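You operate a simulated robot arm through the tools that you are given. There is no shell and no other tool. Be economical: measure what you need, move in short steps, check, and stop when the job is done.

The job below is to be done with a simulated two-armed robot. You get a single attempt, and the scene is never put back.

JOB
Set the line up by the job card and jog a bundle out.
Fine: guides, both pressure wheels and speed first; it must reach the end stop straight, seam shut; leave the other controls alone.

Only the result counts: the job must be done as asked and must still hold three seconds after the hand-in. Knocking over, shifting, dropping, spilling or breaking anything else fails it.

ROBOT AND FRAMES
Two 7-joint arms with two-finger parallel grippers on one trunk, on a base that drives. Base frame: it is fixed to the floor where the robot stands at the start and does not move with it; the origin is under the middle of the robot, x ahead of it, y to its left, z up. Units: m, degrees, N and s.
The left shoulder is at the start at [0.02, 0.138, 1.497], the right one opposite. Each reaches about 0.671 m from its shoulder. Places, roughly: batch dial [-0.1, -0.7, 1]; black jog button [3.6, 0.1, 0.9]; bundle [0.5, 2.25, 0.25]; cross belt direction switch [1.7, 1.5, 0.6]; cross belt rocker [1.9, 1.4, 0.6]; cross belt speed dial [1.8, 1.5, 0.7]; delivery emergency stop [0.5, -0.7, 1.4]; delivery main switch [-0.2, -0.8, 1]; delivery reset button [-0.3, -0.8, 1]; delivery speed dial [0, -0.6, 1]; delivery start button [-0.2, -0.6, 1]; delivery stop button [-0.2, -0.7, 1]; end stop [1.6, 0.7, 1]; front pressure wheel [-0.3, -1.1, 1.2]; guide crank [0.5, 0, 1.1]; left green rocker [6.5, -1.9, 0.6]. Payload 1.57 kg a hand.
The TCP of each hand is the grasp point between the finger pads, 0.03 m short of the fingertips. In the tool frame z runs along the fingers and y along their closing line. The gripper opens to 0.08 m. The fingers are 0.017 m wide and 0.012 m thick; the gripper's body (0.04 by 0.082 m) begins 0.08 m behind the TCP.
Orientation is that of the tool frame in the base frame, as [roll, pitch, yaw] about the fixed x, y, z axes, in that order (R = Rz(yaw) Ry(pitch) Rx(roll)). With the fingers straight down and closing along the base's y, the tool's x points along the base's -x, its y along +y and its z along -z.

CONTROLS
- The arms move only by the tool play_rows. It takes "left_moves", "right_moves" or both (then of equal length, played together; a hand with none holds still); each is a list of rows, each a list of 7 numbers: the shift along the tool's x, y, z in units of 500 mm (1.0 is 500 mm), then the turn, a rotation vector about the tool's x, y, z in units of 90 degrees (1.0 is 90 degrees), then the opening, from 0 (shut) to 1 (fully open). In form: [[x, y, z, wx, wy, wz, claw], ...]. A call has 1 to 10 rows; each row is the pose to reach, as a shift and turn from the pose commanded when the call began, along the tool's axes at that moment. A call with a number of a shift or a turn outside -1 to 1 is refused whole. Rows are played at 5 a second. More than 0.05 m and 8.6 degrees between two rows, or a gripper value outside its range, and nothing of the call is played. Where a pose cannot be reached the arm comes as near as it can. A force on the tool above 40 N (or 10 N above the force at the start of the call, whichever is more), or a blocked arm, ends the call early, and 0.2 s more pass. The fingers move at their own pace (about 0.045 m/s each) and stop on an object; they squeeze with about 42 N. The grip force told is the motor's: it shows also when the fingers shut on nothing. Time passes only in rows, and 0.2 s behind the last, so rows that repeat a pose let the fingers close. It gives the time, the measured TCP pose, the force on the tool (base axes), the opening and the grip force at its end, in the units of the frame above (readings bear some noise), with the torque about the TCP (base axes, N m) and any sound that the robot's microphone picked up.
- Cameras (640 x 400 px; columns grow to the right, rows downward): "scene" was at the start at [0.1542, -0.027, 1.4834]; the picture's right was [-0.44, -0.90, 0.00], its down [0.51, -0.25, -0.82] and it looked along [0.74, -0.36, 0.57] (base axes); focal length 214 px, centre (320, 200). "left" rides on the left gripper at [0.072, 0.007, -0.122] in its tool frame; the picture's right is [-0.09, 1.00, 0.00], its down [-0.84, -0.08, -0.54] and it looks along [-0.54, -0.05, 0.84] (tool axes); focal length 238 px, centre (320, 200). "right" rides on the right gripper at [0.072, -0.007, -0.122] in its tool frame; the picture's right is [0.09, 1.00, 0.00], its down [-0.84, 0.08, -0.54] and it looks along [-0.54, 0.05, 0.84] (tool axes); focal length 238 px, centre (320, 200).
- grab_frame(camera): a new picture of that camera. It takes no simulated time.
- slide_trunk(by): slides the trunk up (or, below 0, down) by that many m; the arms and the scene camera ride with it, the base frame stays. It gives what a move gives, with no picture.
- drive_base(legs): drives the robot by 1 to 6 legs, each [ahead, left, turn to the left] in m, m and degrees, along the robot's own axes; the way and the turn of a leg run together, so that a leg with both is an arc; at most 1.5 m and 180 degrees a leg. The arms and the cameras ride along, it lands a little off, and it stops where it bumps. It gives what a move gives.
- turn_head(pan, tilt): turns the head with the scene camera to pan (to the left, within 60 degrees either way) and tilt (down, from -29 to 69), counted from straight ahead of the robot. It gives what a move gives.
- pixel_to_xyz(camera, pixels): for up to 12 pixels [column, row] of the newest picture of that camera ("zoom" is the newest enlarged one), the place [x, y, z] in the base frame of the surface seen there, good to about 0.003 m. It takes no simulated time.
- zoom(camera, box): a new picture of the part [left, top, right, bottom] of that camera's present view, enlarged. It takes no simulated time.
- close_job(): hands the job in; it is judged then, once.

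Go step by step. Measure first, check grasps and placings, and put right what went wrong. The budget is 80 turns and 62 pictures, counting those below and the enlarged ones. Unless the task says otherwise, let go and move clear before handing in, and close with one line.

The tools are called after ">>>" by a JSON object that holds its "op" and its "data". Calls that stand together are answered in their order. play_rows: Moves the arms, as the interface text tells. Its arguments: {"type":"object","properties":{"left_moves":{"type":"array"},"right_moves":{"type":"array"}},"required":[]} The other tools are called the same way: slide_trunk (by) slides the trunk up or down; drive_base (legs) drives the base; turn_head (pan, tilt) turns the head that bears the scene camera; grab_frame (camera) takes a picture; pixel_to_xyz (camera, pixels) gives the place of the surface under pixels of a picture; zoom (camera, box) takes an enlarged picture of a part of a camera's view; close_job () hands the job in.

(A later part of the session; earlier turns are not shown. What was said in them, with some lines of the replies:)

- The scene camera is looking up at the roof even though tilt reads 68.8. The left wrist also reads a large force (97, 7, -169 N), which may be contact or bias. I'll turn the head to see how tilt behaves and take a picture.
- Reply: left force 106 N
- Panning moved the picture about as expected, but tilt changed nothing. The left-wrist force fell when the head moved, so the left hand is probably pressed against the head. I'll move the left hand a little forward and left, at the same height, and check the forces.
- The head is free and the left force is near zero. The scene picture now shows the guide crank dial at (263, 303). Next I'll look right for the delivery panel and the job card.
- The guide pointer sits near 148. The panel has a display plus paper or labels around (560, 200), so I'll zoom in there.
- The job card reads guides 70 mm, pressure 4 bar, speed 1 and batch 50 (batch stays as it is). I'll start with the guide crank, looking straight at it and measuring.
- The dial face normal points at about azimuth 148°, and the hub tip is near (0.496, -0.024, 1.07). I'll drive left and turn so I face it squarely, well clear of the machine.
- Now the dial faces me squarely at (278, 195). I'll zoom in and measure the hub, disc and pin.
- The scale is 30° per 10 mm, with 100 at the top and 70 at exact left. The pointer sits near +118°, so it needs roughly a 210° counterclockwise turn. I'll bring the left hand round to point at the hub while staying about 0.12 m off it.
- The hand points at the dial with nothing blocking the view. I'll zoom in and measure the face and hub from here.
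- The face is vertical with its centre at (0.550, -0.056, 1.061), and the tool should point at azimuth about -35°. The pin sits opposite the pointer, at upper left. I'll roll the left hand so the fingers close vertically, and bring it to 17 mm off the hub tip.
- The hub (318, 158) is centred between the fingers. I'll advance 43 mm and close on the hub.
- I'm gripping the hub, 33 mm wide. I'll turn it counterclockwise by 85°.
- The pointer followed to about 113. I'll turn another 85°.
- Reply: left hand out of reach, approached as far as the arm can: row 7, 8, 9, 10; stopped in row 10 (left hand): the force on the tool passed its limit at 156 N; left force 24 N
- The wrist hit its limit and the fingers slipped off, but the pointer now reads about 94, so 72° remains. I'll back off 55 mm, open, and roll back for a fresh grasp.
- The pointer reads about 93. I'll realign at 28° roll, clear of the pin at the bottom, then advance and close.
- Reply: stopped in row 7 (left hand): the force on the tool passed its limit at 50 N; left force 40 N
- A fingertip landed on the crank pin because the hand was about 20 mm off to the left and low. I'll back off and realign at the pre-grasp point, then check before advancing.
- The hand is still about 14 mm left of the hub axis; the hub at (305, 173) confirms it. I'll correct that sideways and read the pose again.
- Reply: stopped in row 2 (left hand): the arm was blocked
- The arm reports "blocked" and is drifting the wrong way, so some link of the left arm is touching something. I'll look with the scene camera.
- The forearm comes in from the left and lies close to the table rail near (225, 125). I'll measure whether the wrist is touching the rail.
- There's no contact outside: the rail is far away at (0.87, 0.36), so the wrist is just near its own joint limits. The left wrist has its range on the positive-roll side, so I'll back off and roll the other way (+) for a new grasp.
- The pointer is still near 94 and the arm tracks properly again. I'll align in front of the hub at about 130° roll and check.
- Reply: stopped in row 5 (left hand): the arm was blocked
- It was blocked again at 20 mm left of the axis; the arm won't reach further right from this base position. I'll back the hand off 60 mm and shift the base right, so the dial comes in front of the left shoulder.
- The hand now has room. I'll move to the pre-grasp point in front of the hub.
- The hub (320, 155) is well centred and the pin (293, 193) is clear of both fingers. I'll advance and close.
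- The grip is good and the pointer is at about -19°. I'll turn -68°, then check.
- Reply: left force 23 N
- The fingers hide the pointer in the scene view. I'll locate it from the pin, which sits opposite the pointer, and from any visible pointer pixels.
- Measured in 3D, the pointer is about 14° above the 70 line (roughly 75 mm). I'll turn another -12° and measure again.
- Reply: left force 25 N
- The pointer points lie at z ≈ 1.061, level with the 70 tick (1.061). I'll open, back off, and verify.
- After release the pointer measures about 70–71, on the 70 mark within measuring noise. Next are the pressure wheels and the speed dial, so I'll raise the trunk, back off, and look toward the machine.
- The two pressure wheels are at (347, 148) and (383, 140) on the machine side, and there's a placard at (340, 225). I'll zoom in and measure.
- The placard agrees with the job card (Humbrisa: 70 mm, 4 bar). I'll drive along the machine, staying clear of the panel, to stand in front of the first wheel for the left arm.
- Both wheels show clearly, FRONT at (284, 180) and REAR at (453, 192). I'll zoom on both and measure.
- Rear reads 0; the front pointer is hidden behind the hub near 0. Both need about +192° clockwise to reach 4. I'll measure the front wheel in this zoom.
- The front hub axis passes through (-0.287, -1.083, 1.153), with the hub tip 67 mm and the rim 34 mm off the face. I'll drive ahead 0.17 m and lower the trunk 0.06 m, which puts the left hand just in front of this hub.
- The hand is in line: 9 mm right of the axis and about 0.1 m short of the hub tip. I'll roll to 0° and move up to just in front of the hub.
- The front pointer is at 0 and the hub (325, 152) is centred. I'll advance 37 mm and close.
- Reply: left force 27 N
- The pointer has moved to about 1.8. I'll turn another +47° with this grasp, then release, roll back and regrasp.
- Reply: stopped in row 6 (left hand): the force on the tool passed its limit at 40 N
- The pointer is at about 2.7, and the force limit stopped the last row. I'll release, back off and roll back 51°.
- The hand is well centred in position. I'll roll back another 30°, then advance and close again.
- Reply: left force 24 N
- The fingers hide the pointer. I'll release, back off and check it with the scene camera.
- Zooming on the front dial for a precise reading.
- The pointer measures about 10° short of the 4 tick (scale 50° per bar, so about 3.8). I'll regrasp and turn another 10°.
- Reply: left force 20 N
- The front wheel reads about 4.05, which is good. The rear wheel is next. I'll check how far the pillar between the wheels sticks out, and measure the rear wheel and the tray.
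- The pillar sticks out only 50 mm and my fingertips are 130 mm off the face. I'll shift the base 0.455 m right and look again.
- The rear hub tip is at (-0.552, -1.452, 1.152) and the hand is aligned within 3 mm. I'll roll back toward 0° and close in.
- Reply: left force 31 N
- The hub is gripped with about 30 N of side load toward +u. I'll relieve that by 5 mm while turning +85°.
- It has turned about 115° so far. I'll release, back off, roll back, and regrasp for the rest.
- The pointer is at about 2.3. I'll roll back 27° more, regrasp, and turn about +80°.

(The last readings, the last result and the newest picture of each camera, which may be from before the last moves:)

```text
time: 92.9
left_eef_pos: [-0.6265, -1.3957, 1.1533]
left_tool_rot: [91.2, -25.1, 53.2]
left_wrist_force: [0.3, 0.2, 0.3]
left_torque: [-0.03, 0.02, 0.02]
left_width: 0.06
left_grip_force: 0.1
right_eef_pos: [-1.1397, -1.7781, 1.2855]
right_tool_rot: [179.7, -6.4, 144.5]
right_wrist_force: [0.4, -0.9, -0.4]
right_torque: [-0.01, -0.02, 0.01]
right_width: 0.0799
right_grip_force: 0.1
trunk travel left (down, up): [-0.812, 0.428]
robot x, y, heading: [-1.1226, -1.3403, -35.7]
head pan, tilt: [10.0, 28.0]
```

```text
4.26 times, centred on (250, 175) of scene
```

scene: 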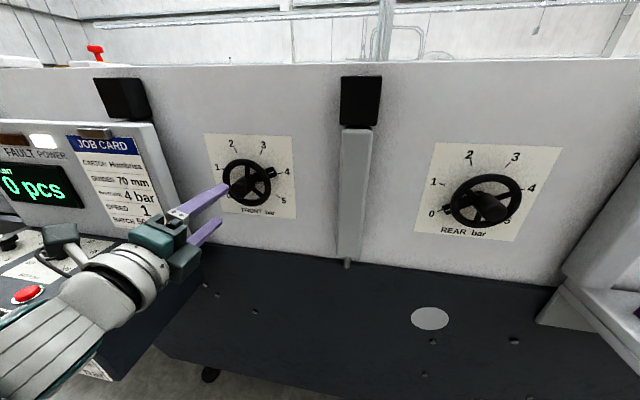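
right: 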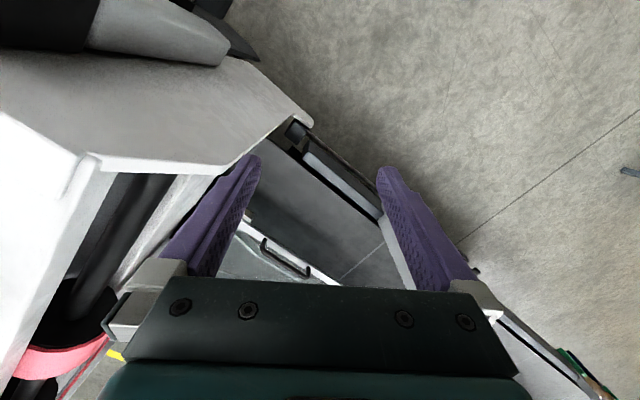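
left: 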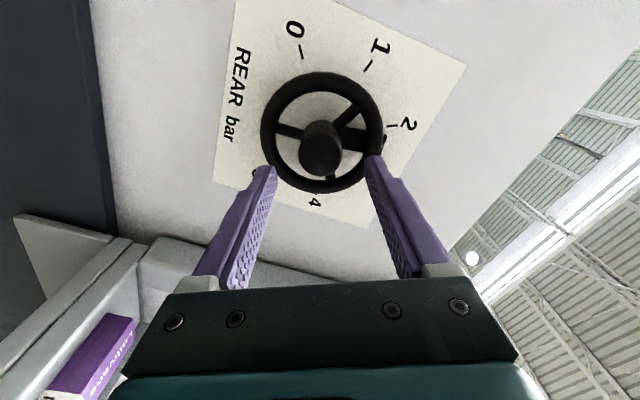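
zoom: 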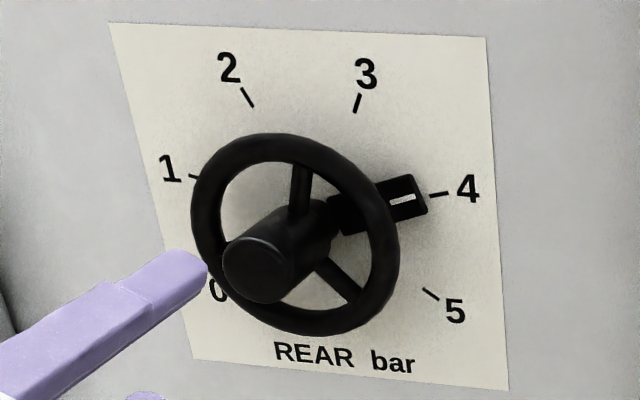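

>>> {"op": "pixel_to_xyz", "data": {"camera": "zoom", "pixels": [[391, 202], [398, 200], [404, 199], [410, 198], [414, 197], [434, 195], [445, 193], [193, 176], [188, 175], [430, 294], [358, 104], [248, 97]]}}

```text
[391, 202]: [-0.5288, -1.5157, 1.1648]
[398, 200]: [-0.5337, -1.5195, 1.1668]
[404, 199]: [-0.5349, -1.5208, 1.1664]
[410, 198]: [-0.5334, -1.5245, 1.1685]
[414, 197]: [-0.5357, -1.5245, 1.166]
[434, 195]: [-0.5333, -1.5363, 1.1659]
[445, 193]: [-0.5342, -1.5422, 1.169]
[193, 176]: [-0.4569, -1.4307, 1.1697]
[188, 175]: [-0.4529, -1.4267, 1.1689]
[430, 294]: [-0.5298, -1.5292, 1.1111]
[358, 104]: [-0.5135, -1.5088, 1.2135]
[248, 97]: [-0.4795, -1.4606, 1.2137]
```

The rear wheel reads about 3.95, which is good. Now the speed dial, using the right hand since it already points down. I'll tuck the left hand back, then drive back along the machine to the panel, staying clear of it.

>>> {"op": "play_rows", "data": {"left_moves": [[0, 0, -0.08, 0, 0, 0, 0.75], [0, 0, -0.16, 0, 0, 0, 0.75], [0, 0, -0.24, 0, 0, 0, 0.75]]}}

>>> {"op": "drive_base", "data": {"legs": [[-0.27, 0, 0], [0, 1.43, 0], [0.1, 0, 0]]}}

>>> {"op": "turn_head", "data": {"pan": -20, "tilt": 42}}

>>> {"op": "grab_frame", "data": {"camera": "scene"}}

```text
time: 93.7
left_eef_pos: [-0.7229, -1.3211, 1.154]
left_tool_rot: [91.2, -25.2, 53.3]
left_wrist_force: [-0.4, 0.4, -0.3]
left_torque: [0.0, -0.01, 0.02]
left_width: 0.0601
left_grip_force: 0.1
right_eef_pos: [-1.1415, -1.7776, 1.285]
right_tool_rot: [179.8, -6.3, 144.5]
right_wrist_force: [0.2, 0.0, 0.1]
right_torque: [0.01, 0.0, 0.0]
right_width: 0.08
right_grip_force: 0.0
trunk travel left (down, up): [-0.812, 0.428]
robot x, y, heading: [-1.1238, -1.3418, -35.1]
head pan, tilt: [10.0, 28.0]
```

```text
time: 103.1
left_eef_pos: [-0.0286, -0.0488, 1.1529]
left_tool_rot: [91.2, -25.1, 53.5]
left_wrist_force: [-0.5, -0.2, 0.4]
left_torque: [-0.01, 0.02, 0.0]
left_width: 0.0602
left_grip_force: 0.1
right_eef_pos: [-0.4453, -0.5061, 1.2858]
right_tool_rot: [179.6, -6.2, 144.5]
right_wrist_force: [0.3, -0.6, 0.1]
right_torque: [0.01, 0.02, 0.03]
right_width: 0.0801
right_grip_force: 0.0
trunk travel left (down, up): [-0.812, 0.428]
robot x, y, heading: [-0.427, -0.0658, -35.1]
head pan, tilt: [10.0, 28.0]
```

```text
time: 104.0
left_eef_pos: [-0.0294, -0.0492, 1.1536]
left_tool_rot: [91.2, -25.1, 53.4]
left_wrist_force: [-0.5, -0.5, 0.2]
left_torque: [0.0, -0.01, 0.0]
left_width: 0.0597
left_grip_force: 0.0
right_eef_pos: [-0.445, -0.5065, 1.2857]
right_tool_rot: [179.8, -6.2, 144.6]
right_wrist_force: [-0.3, 0.5, -1.5]
right_torque: [0.02, -0.02, 0.07]
right_width: 0.0801
right_grip_force: 0.1
trunk travel left (down, up): [-0.812, 0.428]
robot x, y, heading: [-0.4241, -0.0675, -35.4]
head pan, tilt: [-20.0, 42.0]
```

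```text
10 pictures are left
```

scene: 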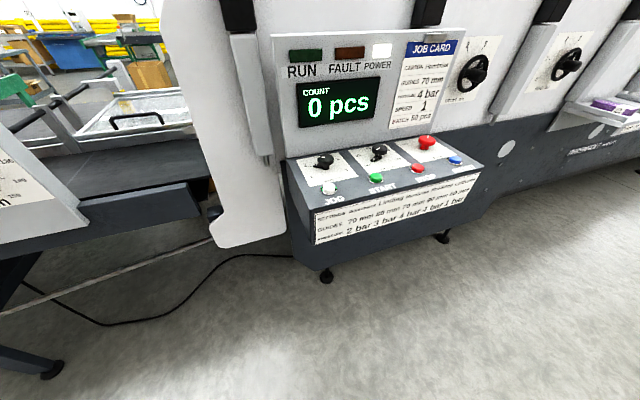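

The panel is in view. I'll zoom on the speed dial at (322, 163) and the JOG button at (330, 189).

>>> {"op": "zoom", "data": {"camera": "scene", "box": [290, 142, 360, 202]}}

```text
6.67 times, centred on (325, 172) of scene
```

zoom: 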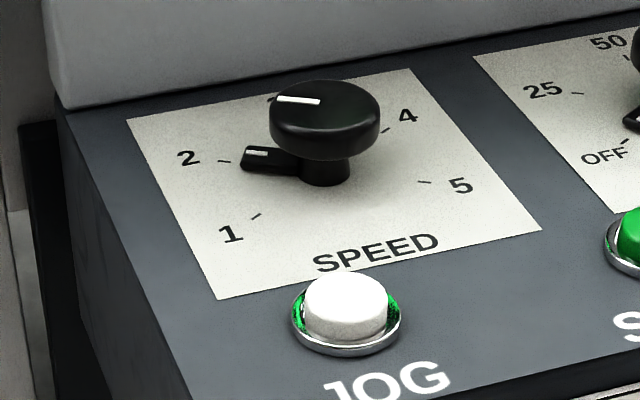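

Speed is at about 2, so it needs a counterclockwise turn to 1. I'll measure the knob cap, ticks and JOG.

>>> {"op": "pixel_to_xyz", "data": {"camera": "zoom", "pixels": [[325, 105], [278, 102], [372, 108], [325, 85], [325, 130], [222, 161], [256, 217], [424, 182], [260, 152], [345, 295], [150, 130], [530, 230]]}}

```text
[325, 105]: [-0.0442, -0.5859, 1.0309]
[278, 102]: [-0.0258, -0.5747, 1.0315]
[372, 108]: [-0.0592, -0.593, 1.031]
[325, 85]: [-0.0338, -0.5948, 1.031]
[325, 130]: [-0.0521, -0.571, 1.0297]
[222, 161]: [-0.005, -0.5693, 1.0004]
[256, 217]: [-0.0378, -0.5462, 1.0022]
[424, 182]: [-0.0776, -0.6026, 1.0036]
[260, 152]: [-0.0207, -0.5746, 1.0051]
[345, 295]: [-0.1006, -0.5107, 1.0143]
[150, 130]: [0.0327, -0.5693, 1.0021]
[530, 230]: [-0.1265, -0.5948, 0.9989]
```

The panel top is level (z 1.002). The knob cap is centred at (-0.0435, -0.584) with its top at z 1.031, and the pointer is at exactly 2, so it needs -60° (counterclockwise from above). I'll drive ahead 0.19 m.

>>> {"op": "drive_base", "data": {"legs": [[0.19, 0, 0]]}}

```text
time: 105.6
left_eef_pos: [0.1251, -0.1587, 1.1534]
left_tool_rot: [91.3, -25.2, 53.4]
left_wrist_force: [0.3, 0.6, 0.1]
left_torque: [-0.03, -0.02, 0.03]
left_width: 0.0602
left_grip_force: 0.2
right_eef_pos: [-0.2914, -0.6149, 1.2861]
right_tool_rot: [179.7, -6.4, 144.6]
right_wrist_force: [0.7, -0.3, 0.6]
right_torque: [0.0, 0.02, 0.01]
right_width: 0.0798
right_grip_force: 0.0
trunk travel left (down, up): [-0.812, 0.428]
robot x, y, heading: [-0.2737, -0.1758, -35.3]
head pan, tilt: [-20.0, 42.0]
```

I'll bring the right hand above the speed knob, vertical and pre-rolled by +30°, with the fingers open.

>>> {"op": "play_rows", "data": {"right_moves": [[-0.051, 0.042, 0.03, 0, -0.0086, 0.042, 1], [-0.102, 0.084, 0.06, 0, -0.017, 0.083, 1], [-0.153, 0.126, 0.1, 0, -0.026, 0.125, 1], [-0.204, 0.168, 0.14, 0, -0.035, 0.167, 1], [-0.255, 0.21, 0.18, 0, -0.043, 0.208, 1], [-0.306, 0.252, 0.22, 0, -0.052, 0.25, 1], [-0.357, 0.294, 0.27, 0, -0.06, 0.292, 1], [-0.4074, 0.3356, 0.3302, 0, -0.069, 0.333, 1], [-0.4074, 0.3356, 0.3302, 0, -0.069, 0.333, 1]]}}

>>> {"op": "grab_frame", "data": {"camera": "right"}}

```text
time: 107.6
left_eef_pos: [0.1256, -0.159, 1.1537]
left_tool_rot: [91.2, -25.1, 53.4]
left_wrist_force: [0.5, 0.1, 0.2]
left_torque: [0.01, -0.03, -0.01]
left_width: 0.0604
left_grip_force: 0.1
right_eef_pos: [-0.0431, -0.586, 1.0998]
right_tool_rot: [-178.7, 0.3, 114.6]
right_wrist_force: [0.1, 0.1, 0.5]
right_torque: [0.0, -0.01, -0.03]
right_width: 0.0799
right_grip_force: 0.1
trunk travel left (down, up): [-0.812, 0.428]
robot x, y, heading: [-0.2721, -0.1737, -35.3]
head pan, tilt: [-20.0, 42.0]
```

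```text
8 pictures are left
```

right: 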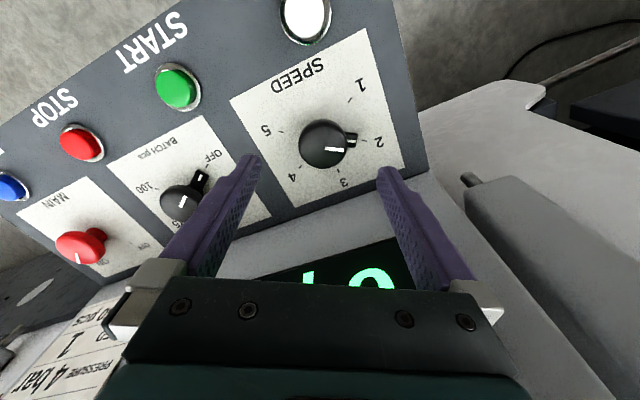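

The knob (325, 143) is centred between the fingers. I'll descend 55 mm and close on the cap.

>>> {"op": "play_rows", "data": {"right_moves": [[0, 0, 0.05, 0, 0, 0, 1], [0, 0, 0.09, 0, 0, 0, 0.9], [0, 0, 0.109, 0, 0, 0, 0.8], [0, 0, 0.109, 0, 0, 0, 0.4], [0, 0, 0.109, 0, 0, 0, 0], [0, 0, 0.109, 0, 0, 0, 0], [0, 0, 0.109, 0, 0, 0, 0]]}}

>>> {"op": "play_rows", "data": {"right_moves": [[0, 0, 0, 0, 0, -0.09, 0], [0, 0, 0, 0, 0, -0.18, 0], [0, 0, 0, 0, 0, -0.27, 0], [0, 0, 0, 0, 0, -0.36, 0], [0, 0, 0, 0, 0, -0.45, 0], [0, 0, 0, 0, 0, -0.54, 0], [0, 0, 0, 0, 0, -0.63, 0], [0, 0, 0, 0, 0, -0.68, 0], [0, 0, 0, 0, 0, -0.68, 0]]}}

>>> {"op": "zoom", "data": {"camera": "right", "box": [200, 20, 440, 200]}}

```text
time: 109.2
left_eef_pos: [0.1266, -0.157, 1.1538]
left_tool_rot: [91.2, -25.2, 53.4]
left_wrist_force: [-0.5, -0.6, 0.0]
left_torque: [0.01, -0.02, 0.0]
left_width: 0.06
left_grip_force: 0.0
right_eef_pos: [-0.0425, -0.5858, 1.0444]
right_tool_rot: [-178.9, 0.2, 114.7]
right_wrist_force: [8.3, 0.8, -6.9]
right_torque: [-0.13, -0.39, 0.01]
right_width: 0.0413
right_grip_force: 36.6
trunk travel left (down, up): [-0.812, 0.428]
robot x, y, heading: [-0.2716, -0.1748, -35.3]
head pan, tilt: [-20.0, 42.0]
```

```text
time: 111.2
left_eef_pos: [0.1265, -0.1579, 1.1538]
left_tool_rot: [91.2, -25.3, 53.4]
left_wrist_force: [-1.2, 0.8, 0.1]
left_torque: [0.0, -0.01, -0.03]
left_width: 0.0601
left_grip_force: 0.0
right_eef_pos: [-0.0431, -0.5853, 1.045]
right_tool_rot: [-179.3, -0.9, 176.0]
right_wrist_force: [9.6, 2.1, -7.7]
right_torque: [0.3, -0.77, -0.6]
right_width: 0.0414
right_grip_force: 44.9
trunk travel left (down, up): [-0.812, 0.428]
robot x, y, heading: [-0.2724, -0.1749, -35.3]
head pan, tilt: [-20.0, 42.0]
```

```text
2.22 times, centred on (320, 110) of right
```

zoom: 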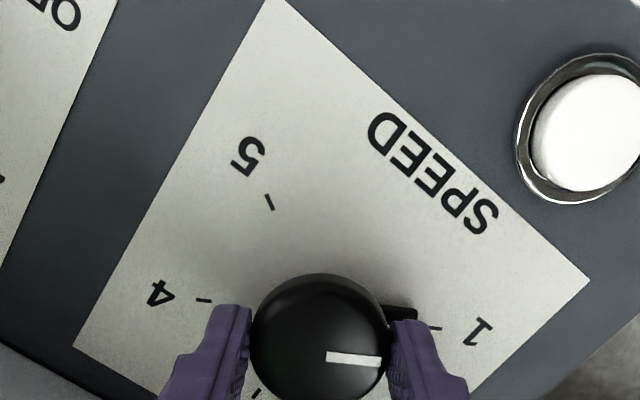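

>>> {"op": "pixel_to_xyz", "data": {"camera": "zoom", "pixels": [[330, 356], [345, 358], [360, 359], [375, 361], [400, 313], [410, 313], [434, 328], [203, 300], [269, 203], [440, 328]]}}

```text
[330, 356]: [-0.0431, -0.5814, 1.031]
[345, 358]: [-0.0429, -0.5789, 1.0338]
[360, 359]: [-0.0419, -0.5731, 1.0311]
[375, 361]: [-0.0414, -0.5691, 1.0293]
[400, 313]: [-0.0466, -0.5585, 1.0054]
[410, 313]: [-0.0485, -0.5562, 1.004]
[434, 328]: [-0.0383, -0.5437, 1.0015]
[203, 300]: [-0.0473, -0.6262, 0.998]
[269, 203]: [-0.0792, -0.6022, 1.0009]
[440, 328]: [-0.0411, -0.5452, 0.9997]
```

The cap line (az ~84°) matches the tick 1 direction (84.2°), so speed is at 1. I'll release, lift, and move over JOG with the fingers shut, hovering about 25 mm above it.

>>> {"op": "play_rows", "data": {"right_moves": [[0, 0, 0, 0, 0, 0, 0.5], [0, 0, 0, 0, 0, 0, 0.9], [0, 0, 0, 0, 0, 0, 0.9], [0, 0, -0.09, 0, 0, 0, 0.9], [0, 0, -0.17, 0, 0, 0, 0.9], [0.06, 0.07, -0.17, 0, 0, 0, 0.4], [0.125, 0.141, -0.17, 0, 0, 0, 0], [0.125, 0.141, -0.17, 0, 0, 0, 0], [0.125, 0.141, -0.11, 0, 0, 0, 0], [0.125, 0.141, -0.05, 0, 0, 0, 0]]}}

>>> {"op": "turn_head", "data": {"pan": -12, "tilt": 45}}

>>> {"op": "grab_frame", "data": {"camera": "scene"}}

```text
time: 113.4
left_eef_pos: [0.1251, -0.1592, 1.155]
left_tool_rot: [91.2, -25.1, 53.4]
left_wrist_force: [-0.2, -0.7, 0.7]
left_torque: [0.0, 0.0, -0.01]
left_width: 0.0598
left_grip_force: 0.0
right_eef_pos: [-0.102, -0.5108, 1.0689]
right_tool_rot: [-179.1, -1.0, 175.8]
right_wrist_force: [0.0, 0.4, -0.3]
right_torque: [0.01, 0.02, 0.03]
right_width: 0.0
right_grip_force: 18.7
trunk travel left (down, up): [-0.812, 0.428]
robot x, y, heading: [-0.2758, -0.1742, -35.5]
head pan, tilt: [-20.0, 42.0]
```

```text
time: 114.1
left_eef_pos: [0.1266, -0.1596, 1.1543]
left_tool_rot: [91.2, -25.1, 53.5]
left_wrist_force: [0.0, 0.2, 0.3]
left_torque: [0.01, -0.01, -0.01]
left_width: 0.0601
left_grip_force: 0.0
right_eef_pos: [-0.1011, -0.5097, 1.0703]
right_tool_rot: [-179.1, -0.9, 175.8]
right_wrist_force: [-0.3, -0.5, -0.7]
right_torque: [0.05, -0.01, 0.02]
right_width: 0.0002
right_grip_force: 21.6
trunk travel left (down, up): [-0.812, 0.428]
robot x, y, heading: [-0.2709, -0.1743, -35.4]
head pan, tilt: [-12.0, 45.0]
```

```text
6 pictures are left
```

scene: 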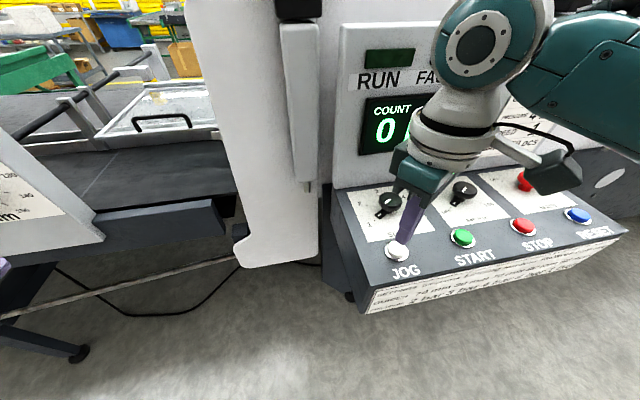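

The fingertips are right over the white JOG button at (397, 250). I'll aim the head along the belt at the end stop, then press and hold while listening for sounds.

>>> {"op": "turn_head", "data": {"pan": 52, "tilt": 20}}

>>> {"op": "play_rows", "data": {"right_moves": [[0, 0, 0.03, 0, 0, 0, 0], [0, 0, 0.05, 0, 0, 0, 0], [0, 0, 0.058, 0, 0, 0, 0], [0, 0, 0.064, 0, 0, 0, 0], [0, 0, 0.068, 0, 0, 0, 0], [0, 0, 0.068, 0, 0, 0, 0]]}}

>>> {"op": "grab_frame", "data": {"camera": "scene"}}

```text
time: 115.4
left_eef_pos: [0.1256, -0.159, 1.1542]
left_tool_rot: [91.2, -25.1, 53.4]
left_wrist_force: [-0.6, 0.2, 0.6]
left_torque: [-0.02, -0.02, -0.04]
left_width: 0.0601
left_grip_force: 0.1
right_eef_pos: [-0.1007, -0.5098, 1.07]
right_tool_rot: [-179.2, -1.1, 175.8]
right_wrist_force: [-0.5, 0.0, -0.2]
right_torque: [-0.04, 0.02, 0.02]
right_width: 0.0001
right_grip_force: 21.5
trunk travel left (down, up): [-0.812, 0.428]
robot x, y, heading: [-0.2714, -0.1766, -35.2]
head pan, tilt: [52.0, 20.0]
```

```text
time: 116.8
left_eef_pos: [0.1259, -0.1587, 1.1541]
left_tool_rot: [91.2, -25.1, 53.4]
left_wrist_force: [0.3, -0.6, -0.5]
left_torque: [0.01, 0.02, -0.05]
left_width: 0.0601
left_grip_force: 0.1
right_eef_pos: [-0.101, -0.5104, 1.0368]
right_tool_rot: [-179.1, -1.0, 175.9]
right_wrist_force: [-2.9, 4.2, 15.0]
right_torque: [0.1, 0.06, 0.02]
right_width: 0.0
right_grip_force: 21.0
trunk travel left (down, up): [-0.812, 0.428]
robot x, y, heading: [-0.2739, -0.1767, -35.3]
head pan, tilt: [52.0, 20.0]
heard: click
```

```text
5 pictures are left
```

scene: 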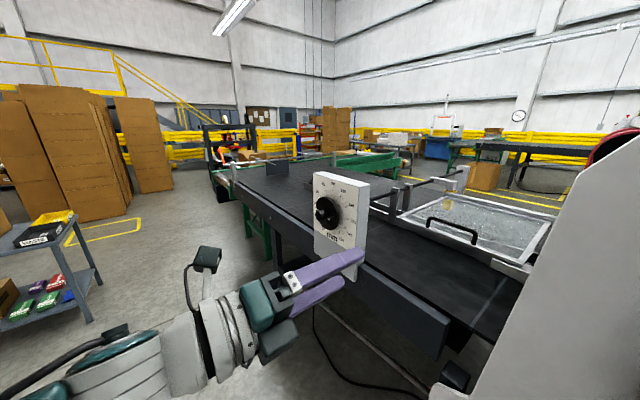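

A click was heard and the button is pressed with 15 N. I'll keep holding for another 2 s.

>>> {"op": "play_rows", "data": {"right_moves": [[0, 0, 0, 0, 0, 0, 0], [0, 0, 0, 0, 0, 0, 0], [0, 0, 0, 0, 0, 0, 0], [0, 0, 0, 0, 0, 0, 0], [0, 0, 0, 0, 0, 0, 0], [0, 0, 0, 0, 0, 0, 0], [0, 0, 0, 0, 0, 0, 0], [0, 0, 0, 0, 0, 0, 0], [0, 0, 0, 0, 0, 0, 0], [0, 0, 0, 0, 0, 0, 0]]}}

>>> {"op": "grab_frame", "data": {"camera": "scene"}}

```text
time: 119.0
left_eef_pos: [0.1257, -0.1593, 1.1543]
left_tool_rot: [91.1, -25.1, 53.4]
left_wrist_force: [-0.2, 0.0, -1.1]
left_torque: [-0.01, -0.01, 0.02]
left_width: 0.0601
left_grip_force: 0.1
right_eef_pos: [-0.1014, -0.5092, 1.0362]
right_tool_rot: [-179.1, -1.0, 175.7]
right_wrist_force: [-1.5, 5.2, 16.0]
right_torque: [0.1, -0.04, 0.03]
right_width: 0.0002
right_grip_force: 21.7
trunk travel left (down, up): [-0.812, 0.428]
robot x, y, heading: [-0.2723, -0.1753, -35.1]
head pan, tilt: [52.0, 20.0]
```

```text
4 pictures are left
```

scene: 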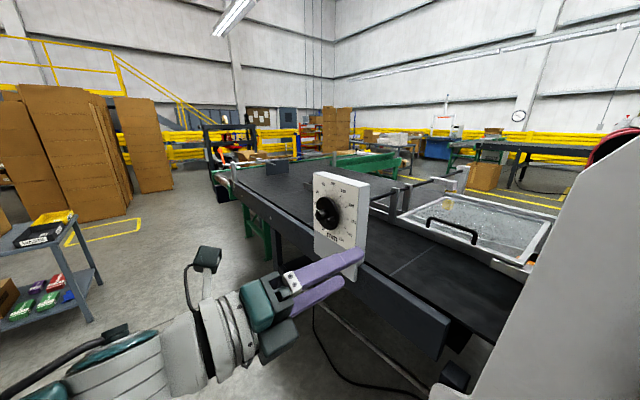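

The belt is running: the belt seam moved from about (495, 295) to (412, 262), and something orange is emerging at (533, 260). I'll measure the belt speed and the distance to go.

>>> {"op": "pixel_to_xyz", "data": {"camera": "scene", "pixels": [[412, 263], [497, 297], [533, 260], [277, 167], [270, 172], [420, 254], [505, 285]]}}

```text
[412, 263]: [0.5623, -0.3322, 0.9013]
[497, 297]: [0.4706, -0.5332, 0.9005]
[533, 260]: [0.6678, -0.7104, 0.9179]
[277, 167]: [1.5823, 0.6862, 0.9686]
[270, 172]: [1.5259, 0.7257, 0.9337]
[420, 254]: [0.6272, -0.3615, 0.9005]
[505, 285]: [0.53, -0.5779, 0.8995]
```

The belt moves at about 0.1 m/s and the bundle front has about 1.67 m to go, so about 16 s. I'll hold for another 6.6 s and look.

>>> {"op": "play_rows", "data": {"right_moves": [[0, 0, 0, 0, 0, 0, 0], [0, 0, 0, 0, 0, 0, 0], [0, 0, 0, 0, 0, 0, 0], [0, 0, 0, 0, 0, 0, 0], [0, 0, 0, 0, 0, 0, 0], [0, 0, 0, 0, 0, 0, 0], [0, 0, 0, 0, 0, 0, 0], [0, 0, 0, 0, 0, 0, 0], [0, 0, 0, 0, 0, 0, 0], [0, 0, 0, 0, 0, 0, 0]]}}

>>> {"op": "play_rows", "data": {"right_moves": [[0, 0, 0, 0, 0, 0, 0], [0, 0, 0, 0, 0, 0, 0], [0, 0, 0, 0, 0, 0, 0], [0, 0, 0, 0, 0, 0, 0], [0, 0, 0, 0, 0, 0, 0], [0, 0, 0, 0, 0, 0, 0], [0, 0, 0, 0, 0, 0, 0], [0, 0, 0, 0, 0, 0, 0], [0, 0, 0, 0, 0, 0, 0], [0, 0, 0, 0, 0, 0, 0]]}}

>>> {"op": "play_rows", "data": {"right_moves": [[0, 0, 0, 0, 0, 0, 0], [0, 0, 0, 0, 0, 0, 0], [0, 0, 0, 0, 0, 0, 0], [0, 0, 0, 0, 0, 0, 0], [0, 0, 0, 0, 0, 0, 0], [0, 0, 0, 0, 0, 0, 0], [0, 0, 0, 0, 0, 0, 0], [0, 0, 0, 0, 0, 0, 0], [0, 0, 0, 0, 0, 0, 0], [0, 0, 0, 0, 0, 0, 0]]}}

>>> {"op": "grab_frame", "data": {"camera": "scene"}}

```text
time: 121.2
left_eef_pos: [0.1259, -0.1589, 1.1547]
left_tool_rot: [91.0, -25.2, 53.3]
left_wrist_force: [-0.5, -0.4, -0.6]
left_torque: [-0.01, 0.02, 0.04]
left_width: 0.0601
left_grip_force: 0.1
right_eef_pos: [-0.1004, -0.5102, 1.036]
right_tool_rot: [-179.1, -0.9, 175.8]
right_wrist_force: [-0.2, 4.2, 15.7]
right_torque: [0.11, 0.01, -0.02]
right_width: 0.0
right_grip_force: 21.2
trunk travel left (down, up): [-0.812, 0.428]
robot x, y, heading: [-0.2735, -0.1755, -35.2]
head pan, tilt: [52.0, 20.0]
```

```text
time: 123.4
left_eef_pos: [0.1261, -0.1583, 1.1535]
left_tool_rot: [91.2, -25.2, 53.4]
left_wrist_force: [0.2, 0.2, -0.6]
left_torque: [-0.02, -0.02, -0.02]
left_width: 0.0601
left_grip_force: 0.0
right_eef_pos: [-0.1025, -0.5111, 1.037]
right_tool_rot: [-179.1, -1.0, 175.8]
right_wrist_force: [0.6, 2.7, 15.0]
right_torque: [0.08, -0.04, 0.02]
right_width: 0.0002
right_grip_force: 21.0
trunk travel left (down, up): [-0.812, 0.428]
robot x, y, heading: [-0.2706, -0.1742, -35.2]
head pan, tilt: [52.0, 20.0]
```

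```text
time: 125.6
left_eef_pos: [0.1254, -0.1595, 1.1546]
left_tool_rot: [91.2, -25.1, 53.4]
left_wrist_force: [-0.1, 0.1, -0.9]
left_torque: [-0.02, 0.0, -0.01]
left_width: 0.0601
left_grip_force: 0.0
right_eef_pos: [-0.1018, -0.5122, 1.0367]
right_tool_rot: [-179.1, -1.1, 175.8]
right_wrist_force: [-0.1, 2.2, 14.7]
right_torque: [0.07, -0.04, -0.04]
right_width: 0.0001
right_grip_force: 21.3
trunk travel left (down, up): [-0.812, 0.428]
robot x, y, heading: [-0.2687, -0.1752, -35.4]
head pan, tilt: [52.0, 20.0]
```

```text
3 pictures are left
```

scene: 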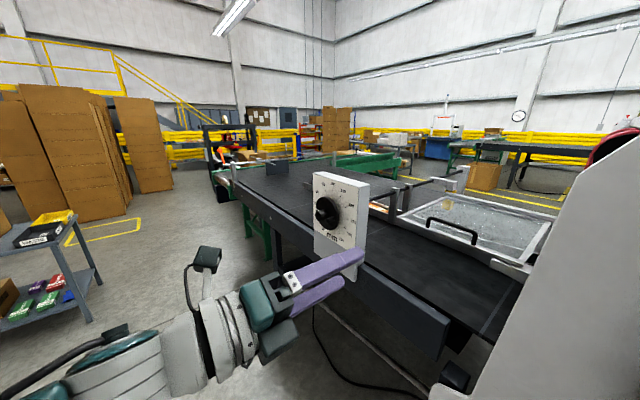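

The bundle is now in the guides at (381, 207), behind the dial. I'll measure it and keep holding.

>>> {"op": "pixel_to_xyz", "data": {"camera": "scene", "pixels": [[381, 207], [376, 205], [386, 210]]}}

>>> {"op": "play_rows", "data": {"right_moves": [[0, 0, 0, 0, 0, 0, 0], [0, 0, 0, 0, 0, 0, 0], [0, 0, 0, 0, 0, 0, 0], [0, 0, 0, 0, 0, 0, 0], [0, 0, 0, 0, 0, 0, 0], [0, 0, 0, 0, 0, 0, 0], [0, 0, 0, 0, 0, 0, 0], [0, 0, 0, 0, 0, 0, 0], [0, 0, 0, 0, 0, 0, 0], [0, 0, 0, 0, 0, 0, 0]]}}

>>> {"op": "play_rows", "data": {"right_moves": [[0, 0, 0, 0, 0, 0, 0], [0, 0, 0, 0, 0, 0, 0], [0, 0, 0, 0, 0, 0, 0], [0, 0, 0, 0, 0, 0, 0], [0, 0, 0, 0, 0, 0, 0], [0, 0, 0, 0, 0, 0, 0], [0, 0, 0, 0, 0, 0, 0], [0, 0, 0, 0, 0, 0, 0], [0, 0, 0, 0, 0, 0, 0], [0, 0, 0, 0, 0, 0, 0]]}}

>>> {"op": "play_rows", "data": {"right_moves": [[0, 0, 0, 0, 0, 0, 0], [0, 0, 0, 0, 0, 0, 0], [0, 0, 0, 0, 0, 0, 0], [0, 0, 0, 0, 0, 0, 0], [0, 0, 0, 0, 0, 0, 0], [0, 0, 0, 0, 0, 0, 0], [0, 0, 0, 0, 0, 0, 0], [0, 0, 0, 0, 0, 0, 0], [0, 0, 0, 0, 0, 0, 0], [0, 0, 0, 0, 0, 0, 0]]}}

>>> {"op": "zoom", "data": {"camera": "scene", "box": [220, 140, 420, 265]}}

```text
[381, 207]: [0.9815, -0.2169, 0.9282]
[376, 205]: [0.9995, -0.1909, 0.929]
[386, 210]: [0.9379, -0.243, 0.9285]
```

```text
time: 127.8
left_eef_pos: [0.1257, -0.1595, 1.1542]
left_tool_rot: [91.2, -25.1, 53.4]
left_wrist_force: [-0.4, 0.4, -1.0]
left_torque: [-0.01, 0.0, -0.02]
left_width: 0.0599
left_grip_force: 0.1
right_eef_pos: [-0.1012, -0.5113, 1.0366]
right_tool_rot: [-179.0, -1.0, 175.8]
right_wrist_force: [-0.9, 1.9, 14.9]
right_torque: [0.03, -0.03, -0.03]
right_width: 0.0
right_grip_force: 21.7
trunk travel left (down, up): [-0.812, 0.428]
robot x, y, heading: [-0.2723, -0.1745, -35.3]
head pan, tilt: [52.0, 20.0]
```

```text
time: 130.0
left_eef_pos: [0.1268, -0.1601, 1.1553]
left_tool_rot: [91.2, -25.1, 53.4]
left_wrist_force: [-0.7, -0.9, 1.7]
left_torque: [0.02, 0.03, -0.01]
left_width: 0.0598
left_grip_force: 0.0
right_eef_pos: [-0.099, -0.5112, 1.0367]
right_tool_rot: [-179.2, -1.1, 175.8]
right_wrist_force: [-0.1, 1.8, 15.0]
right_torque: [0.02, 0.02, -0.05]
right_width: 0.0
right_grip_force: 21.2
trunk travel left (down, up): [-0.812, 0.428]
robot x, y, heading: [-0.2711, -0.174, -35.2]
head pan, tilt: [52.0, 20.0]
```

```text
time: 132.2
left_eef_pos: [0.1255, -0.1604, 1.154]
left_tool_rot: [91.1, -25.1, 53.4]
left_wrist_force: [0.4, 0.2, -0.4]
left_torque: [0.01, 0.0, 0.03]
left_width: 0.0596
left_grip_force: 0.0
right_eef_pos: [-0.1012, -0.5116, 1.0364]
right_tool_rot: [-179.0, -1.0, 175.8]
right_wrist_force: [0.5, 1.5, 14.9]
right_torque: [0.02, -0.02, 0.0]
right_width: 0.0
right_grip_force: 21.9
trunk travel left (down, up): [-0.812, 0.428]
robot x, y, heading: [-0.2728, -0.1771, -35.3]
head pan, tilt: [52.0, 20.0]
```

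```text
3.20 times, centred on (320, 202) of scene
```

zoom: 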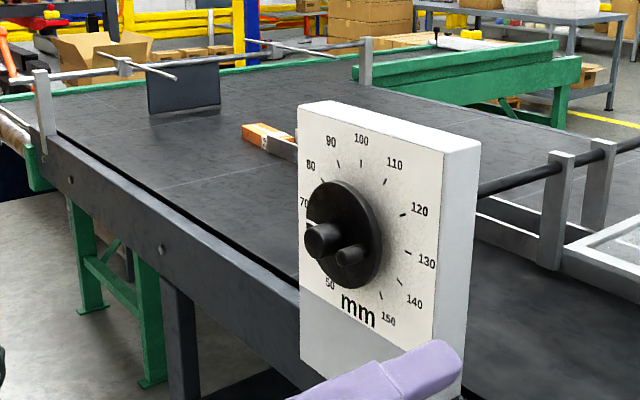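

The bundle is leaving the guides at (265, 135), orange and straight. I'll measure its front and the end-stop plate.

>>> {"op": "pixel_to_xyz", "data": {"camera": "zoom", "pixels": [[245, 130], [250, 143], [265, 132], [285, 130], [185, 90], [215, 105], [155, 105], [200, 72]]}}

```text
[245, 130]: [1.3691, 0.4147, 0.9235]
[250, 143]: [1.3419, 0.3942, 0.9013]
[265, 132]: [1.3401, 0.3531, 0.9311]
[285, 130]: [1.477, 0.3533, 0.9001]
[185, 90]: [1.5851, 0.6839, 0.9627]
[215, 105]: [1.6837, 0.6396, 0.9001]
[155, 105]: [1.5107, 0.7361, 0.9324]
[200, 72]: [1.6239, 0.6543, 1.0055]
```

There's 0.345 m to go, about 3.5 s at 0.1 m/s. I'll hold 3.6 s more and check for contact while still pressing.

>>> {"op": "play_rows", "data": {"right_moves": [[0, 0, 0, 0, 0, 0, 0], [0, 0, 0, 0, 0, 0, 0], [0, 0, 0, 0, 0, 0, 0], [0, 0, 0, 0, 0, 0, 0], [0, 0, 0, 0, 0, 0, 0], [0, 0, 0, 0, 0, 0, 0], [0, 0, 0, 0, 0, 0, 0], [0, 0, 0, 0, 0, 0, 0], [0, 0, 0, 0, 0, 0, 0], [0, 0, 0, 0, 0, 0, 0]]}}

>>> {"op": "play_rows", "data": {"right_moves": [[0, 0, 0, 0, 0, 0, 0], [0, 0, 0, 0, 0, 0, 0], [0, 0, 0, 0, 0, 0, 0], [0, 0, 0, 0, 0, 0, 0], [0, 0, 0, 0, 0, 0, 0], [0, 0, 0, 0, 0, 0, 0]]}}

>>> {"op": "zoom", "data": {"camera": "scene", "box": [240, 140, 330, 200]}}

>>> {"op": "pixel_to_xyz", "data": {"camera": "zoom", "pixels": [[190, 150], [240, 190], [260, 190], [280, 190], [300, 200], [320, 200], [340, 210], [220, 210]]}}

```text
time: 134.4
left_eef_pos: [0.1259, -0.1593, 1.1551]
left_tool_rot: [91.2, -25.1, 53.4]
left_wrist_force: [0.2, 0.2, -0.1]
left_torque: [-0.04, 0.0, 0.0]
left_width: 0.0599
left_grip_force: 0.1
right_eef_pos: [-0.1017, -0.5111, 1.0365]
right_tool_rot: [-179.1, -1.0, 175.9]
right_wrist_force: [0.0, 1.6, 14.7]
right_torque: [0.01, 0.0, -0.02]
right_width: 0.0001
right_grip_force: 21.0
trunk travel left (down, up): [-0.812, 0.428]
robot x, y, heading: [-0.2771, -0.1816, -35.1]
head pan, tilt: [52.0, 20.0]
```

```text
time: 135.8
left_eef_pos: [0.1257, -0.1594, 1.153]
left_tool_rot: [91.1, -25.1, 53.4]
left_wrist_force: [-0.4, 0.3, -0.2]
left_torque: [-0.05, 0.02, 0.0]
left_width: 0.0599
left_grip_force: 0.1
right_eef_pos: [-0.1007, -0.5113, 1.0366]
right_tool_rot: [-179.2, -0.9, 175.8]
right_wrist_force: [0.3, 1.6, 14.1]
right_torque: [0.01, -0.02, 0.01]
right_width: 0.0
right_grip_force: 21.7
trunk travel left (down, up): [-0.812, 0.428]
robot x, y, heading: [-0.2718, -0.1751, -35.2]
head pan, tilt: [52.0, 20.0]
```

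```text
6.67 times, centred on (285, 170) of scene
```

zoom: 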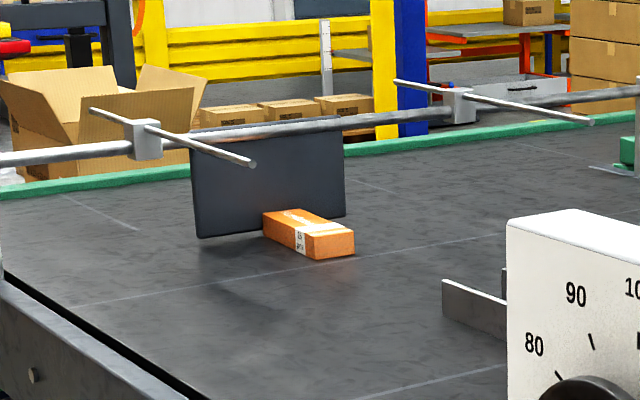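

```text
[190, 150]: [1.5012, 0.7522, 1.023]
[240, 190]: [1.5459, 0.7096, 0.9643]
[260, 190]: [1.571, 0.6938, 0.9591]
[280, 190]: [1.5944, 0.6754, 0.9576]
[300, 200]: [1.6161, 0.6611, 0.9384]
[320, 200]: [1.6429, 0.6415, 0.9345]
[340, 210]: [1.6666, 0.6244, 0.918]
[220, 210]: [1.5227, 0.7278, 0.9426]
```

The bundle looks straight and right at the stop plate, with the seam tape shut. I'll measure any gap between its front edge and the plate.

>>> {"op": "pixel_to_xyz", "data": {"camera": "zoom", "pixels": [[266, 214], [275, 214], [290, 212], [266, 232], [258, 225], [320, 240], [350, 250], [351, 235], [312, 255], [300, 225], [330, 225], [256, 230]]}}

```text
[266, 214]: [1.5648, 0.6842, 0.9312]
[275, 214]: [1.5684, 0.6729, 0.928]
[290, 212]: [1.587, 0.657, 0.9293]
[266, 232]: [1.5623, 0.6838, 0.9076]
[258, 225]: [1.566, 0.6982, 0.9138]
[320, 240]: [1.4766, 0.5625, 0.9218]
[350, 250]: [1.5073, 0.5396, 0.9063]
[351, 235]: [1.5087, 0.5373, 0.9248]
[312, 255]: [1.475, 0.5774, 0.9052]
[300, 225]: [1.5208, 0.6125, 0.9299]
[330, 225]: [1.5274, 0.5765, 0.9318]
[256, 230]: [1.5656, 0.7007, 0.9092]
```

By dead reckoning (about 0.36 m travelled against 0.345 m) and by measurement, the bundle has reached the stop. I'll lift off JOG and use the last picture to confirm.

>>> {"op": "play_rows", "data": {"right_moves": [[0, 0, 0, 0, 0, 0, 0], [0, 0, -0.05, 0, 0, 0, 0], [0, 0, -0.13, 0, 0, 0, 0], [0, 0, -0.2, 0, 0, 0, 0], [0, 0, -0.2, 0, 0, 0, 0]]}}

>>> {"op": "zoom", "data": {"camera": "scene", "box": [260, 157, 300, 187]}}

>>> {"op": "pixel_to_xyz", "data": {"camera": "zoom", "pixels": [[150, 150], [170, 170], [200, 190], [165, 180], [185, 200], [165, 215], [300, 250], [420, 250], [320, 330], [500, 260], [340, 190], [130, 200]]}}

```text
time: 137.0
left_eef_pos: [0.1262, -0.1595, 1.1535]
left_tool_rot: [91.3, -25.2, 53.4]
left_wrist_force: [0.1, 0.4, 0.2]
left_torque: [-0.02, 0.01, 0.01]
left_width: 0.06
left_grip_force: 0.1
right_eef_pos: [-0.0999, -0.5083, 1.1364]
right_tool_rot: [-179.1, -0.9, 175.8]
right_wrist_force: [-0.5, -0.9, 0.0]
right_torque: [-0.02, 0.04, -0.03]
right_width: 0.0002
right_grip_force: 21.2
trunk travel left (down, up): [-0.812, 0.428]
robot x, y, heading: [-0.273, -0.1775, -35.5]
head pan, tilt: [52.0, 20.0]
```

```text
13.33 times, centred on (280, 172) of scene
```

zoom: 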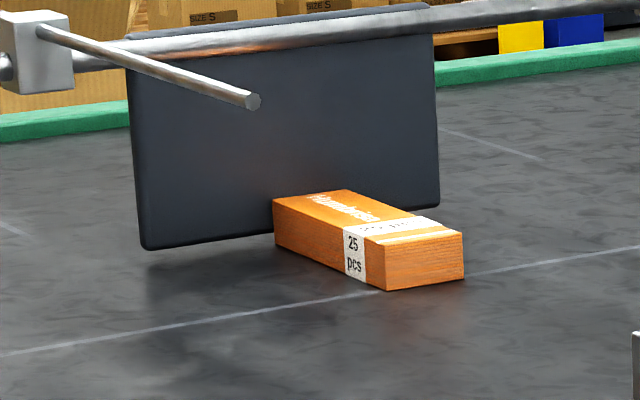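

```text
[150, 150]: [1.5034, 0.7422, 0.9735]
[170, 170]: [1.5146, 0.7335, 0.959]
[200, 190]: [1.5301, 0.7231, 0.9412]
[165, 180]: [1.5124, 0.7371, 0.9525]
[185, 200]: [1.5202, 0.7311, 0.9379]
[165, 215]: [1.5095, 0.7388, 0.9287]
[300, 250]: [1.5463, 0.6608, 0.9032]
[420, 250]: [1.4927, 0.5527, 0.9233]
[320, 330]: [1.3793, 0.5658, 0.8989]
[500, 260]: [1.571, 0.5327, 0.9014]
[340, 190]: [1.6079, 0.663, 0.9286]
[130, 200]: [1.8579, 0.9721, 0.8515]
```

The last picture shows the bundle flush against the end-stop plate (top front edge at u = 1.473, plate at 1.477), straight and closed. Both hands are clear, so I'm handing in.

>>> {"op": "close_job", "data": {}}

```text
The job is handed in.
```

The line is set to the job card, and one bundle was jogged out to the end stop, straight and with its seam shut. Measured settings: guides about 70 mm, front wheel about 4.05 bar, rear wheel about 3.95 bar, speed 1. I touched no other controls.
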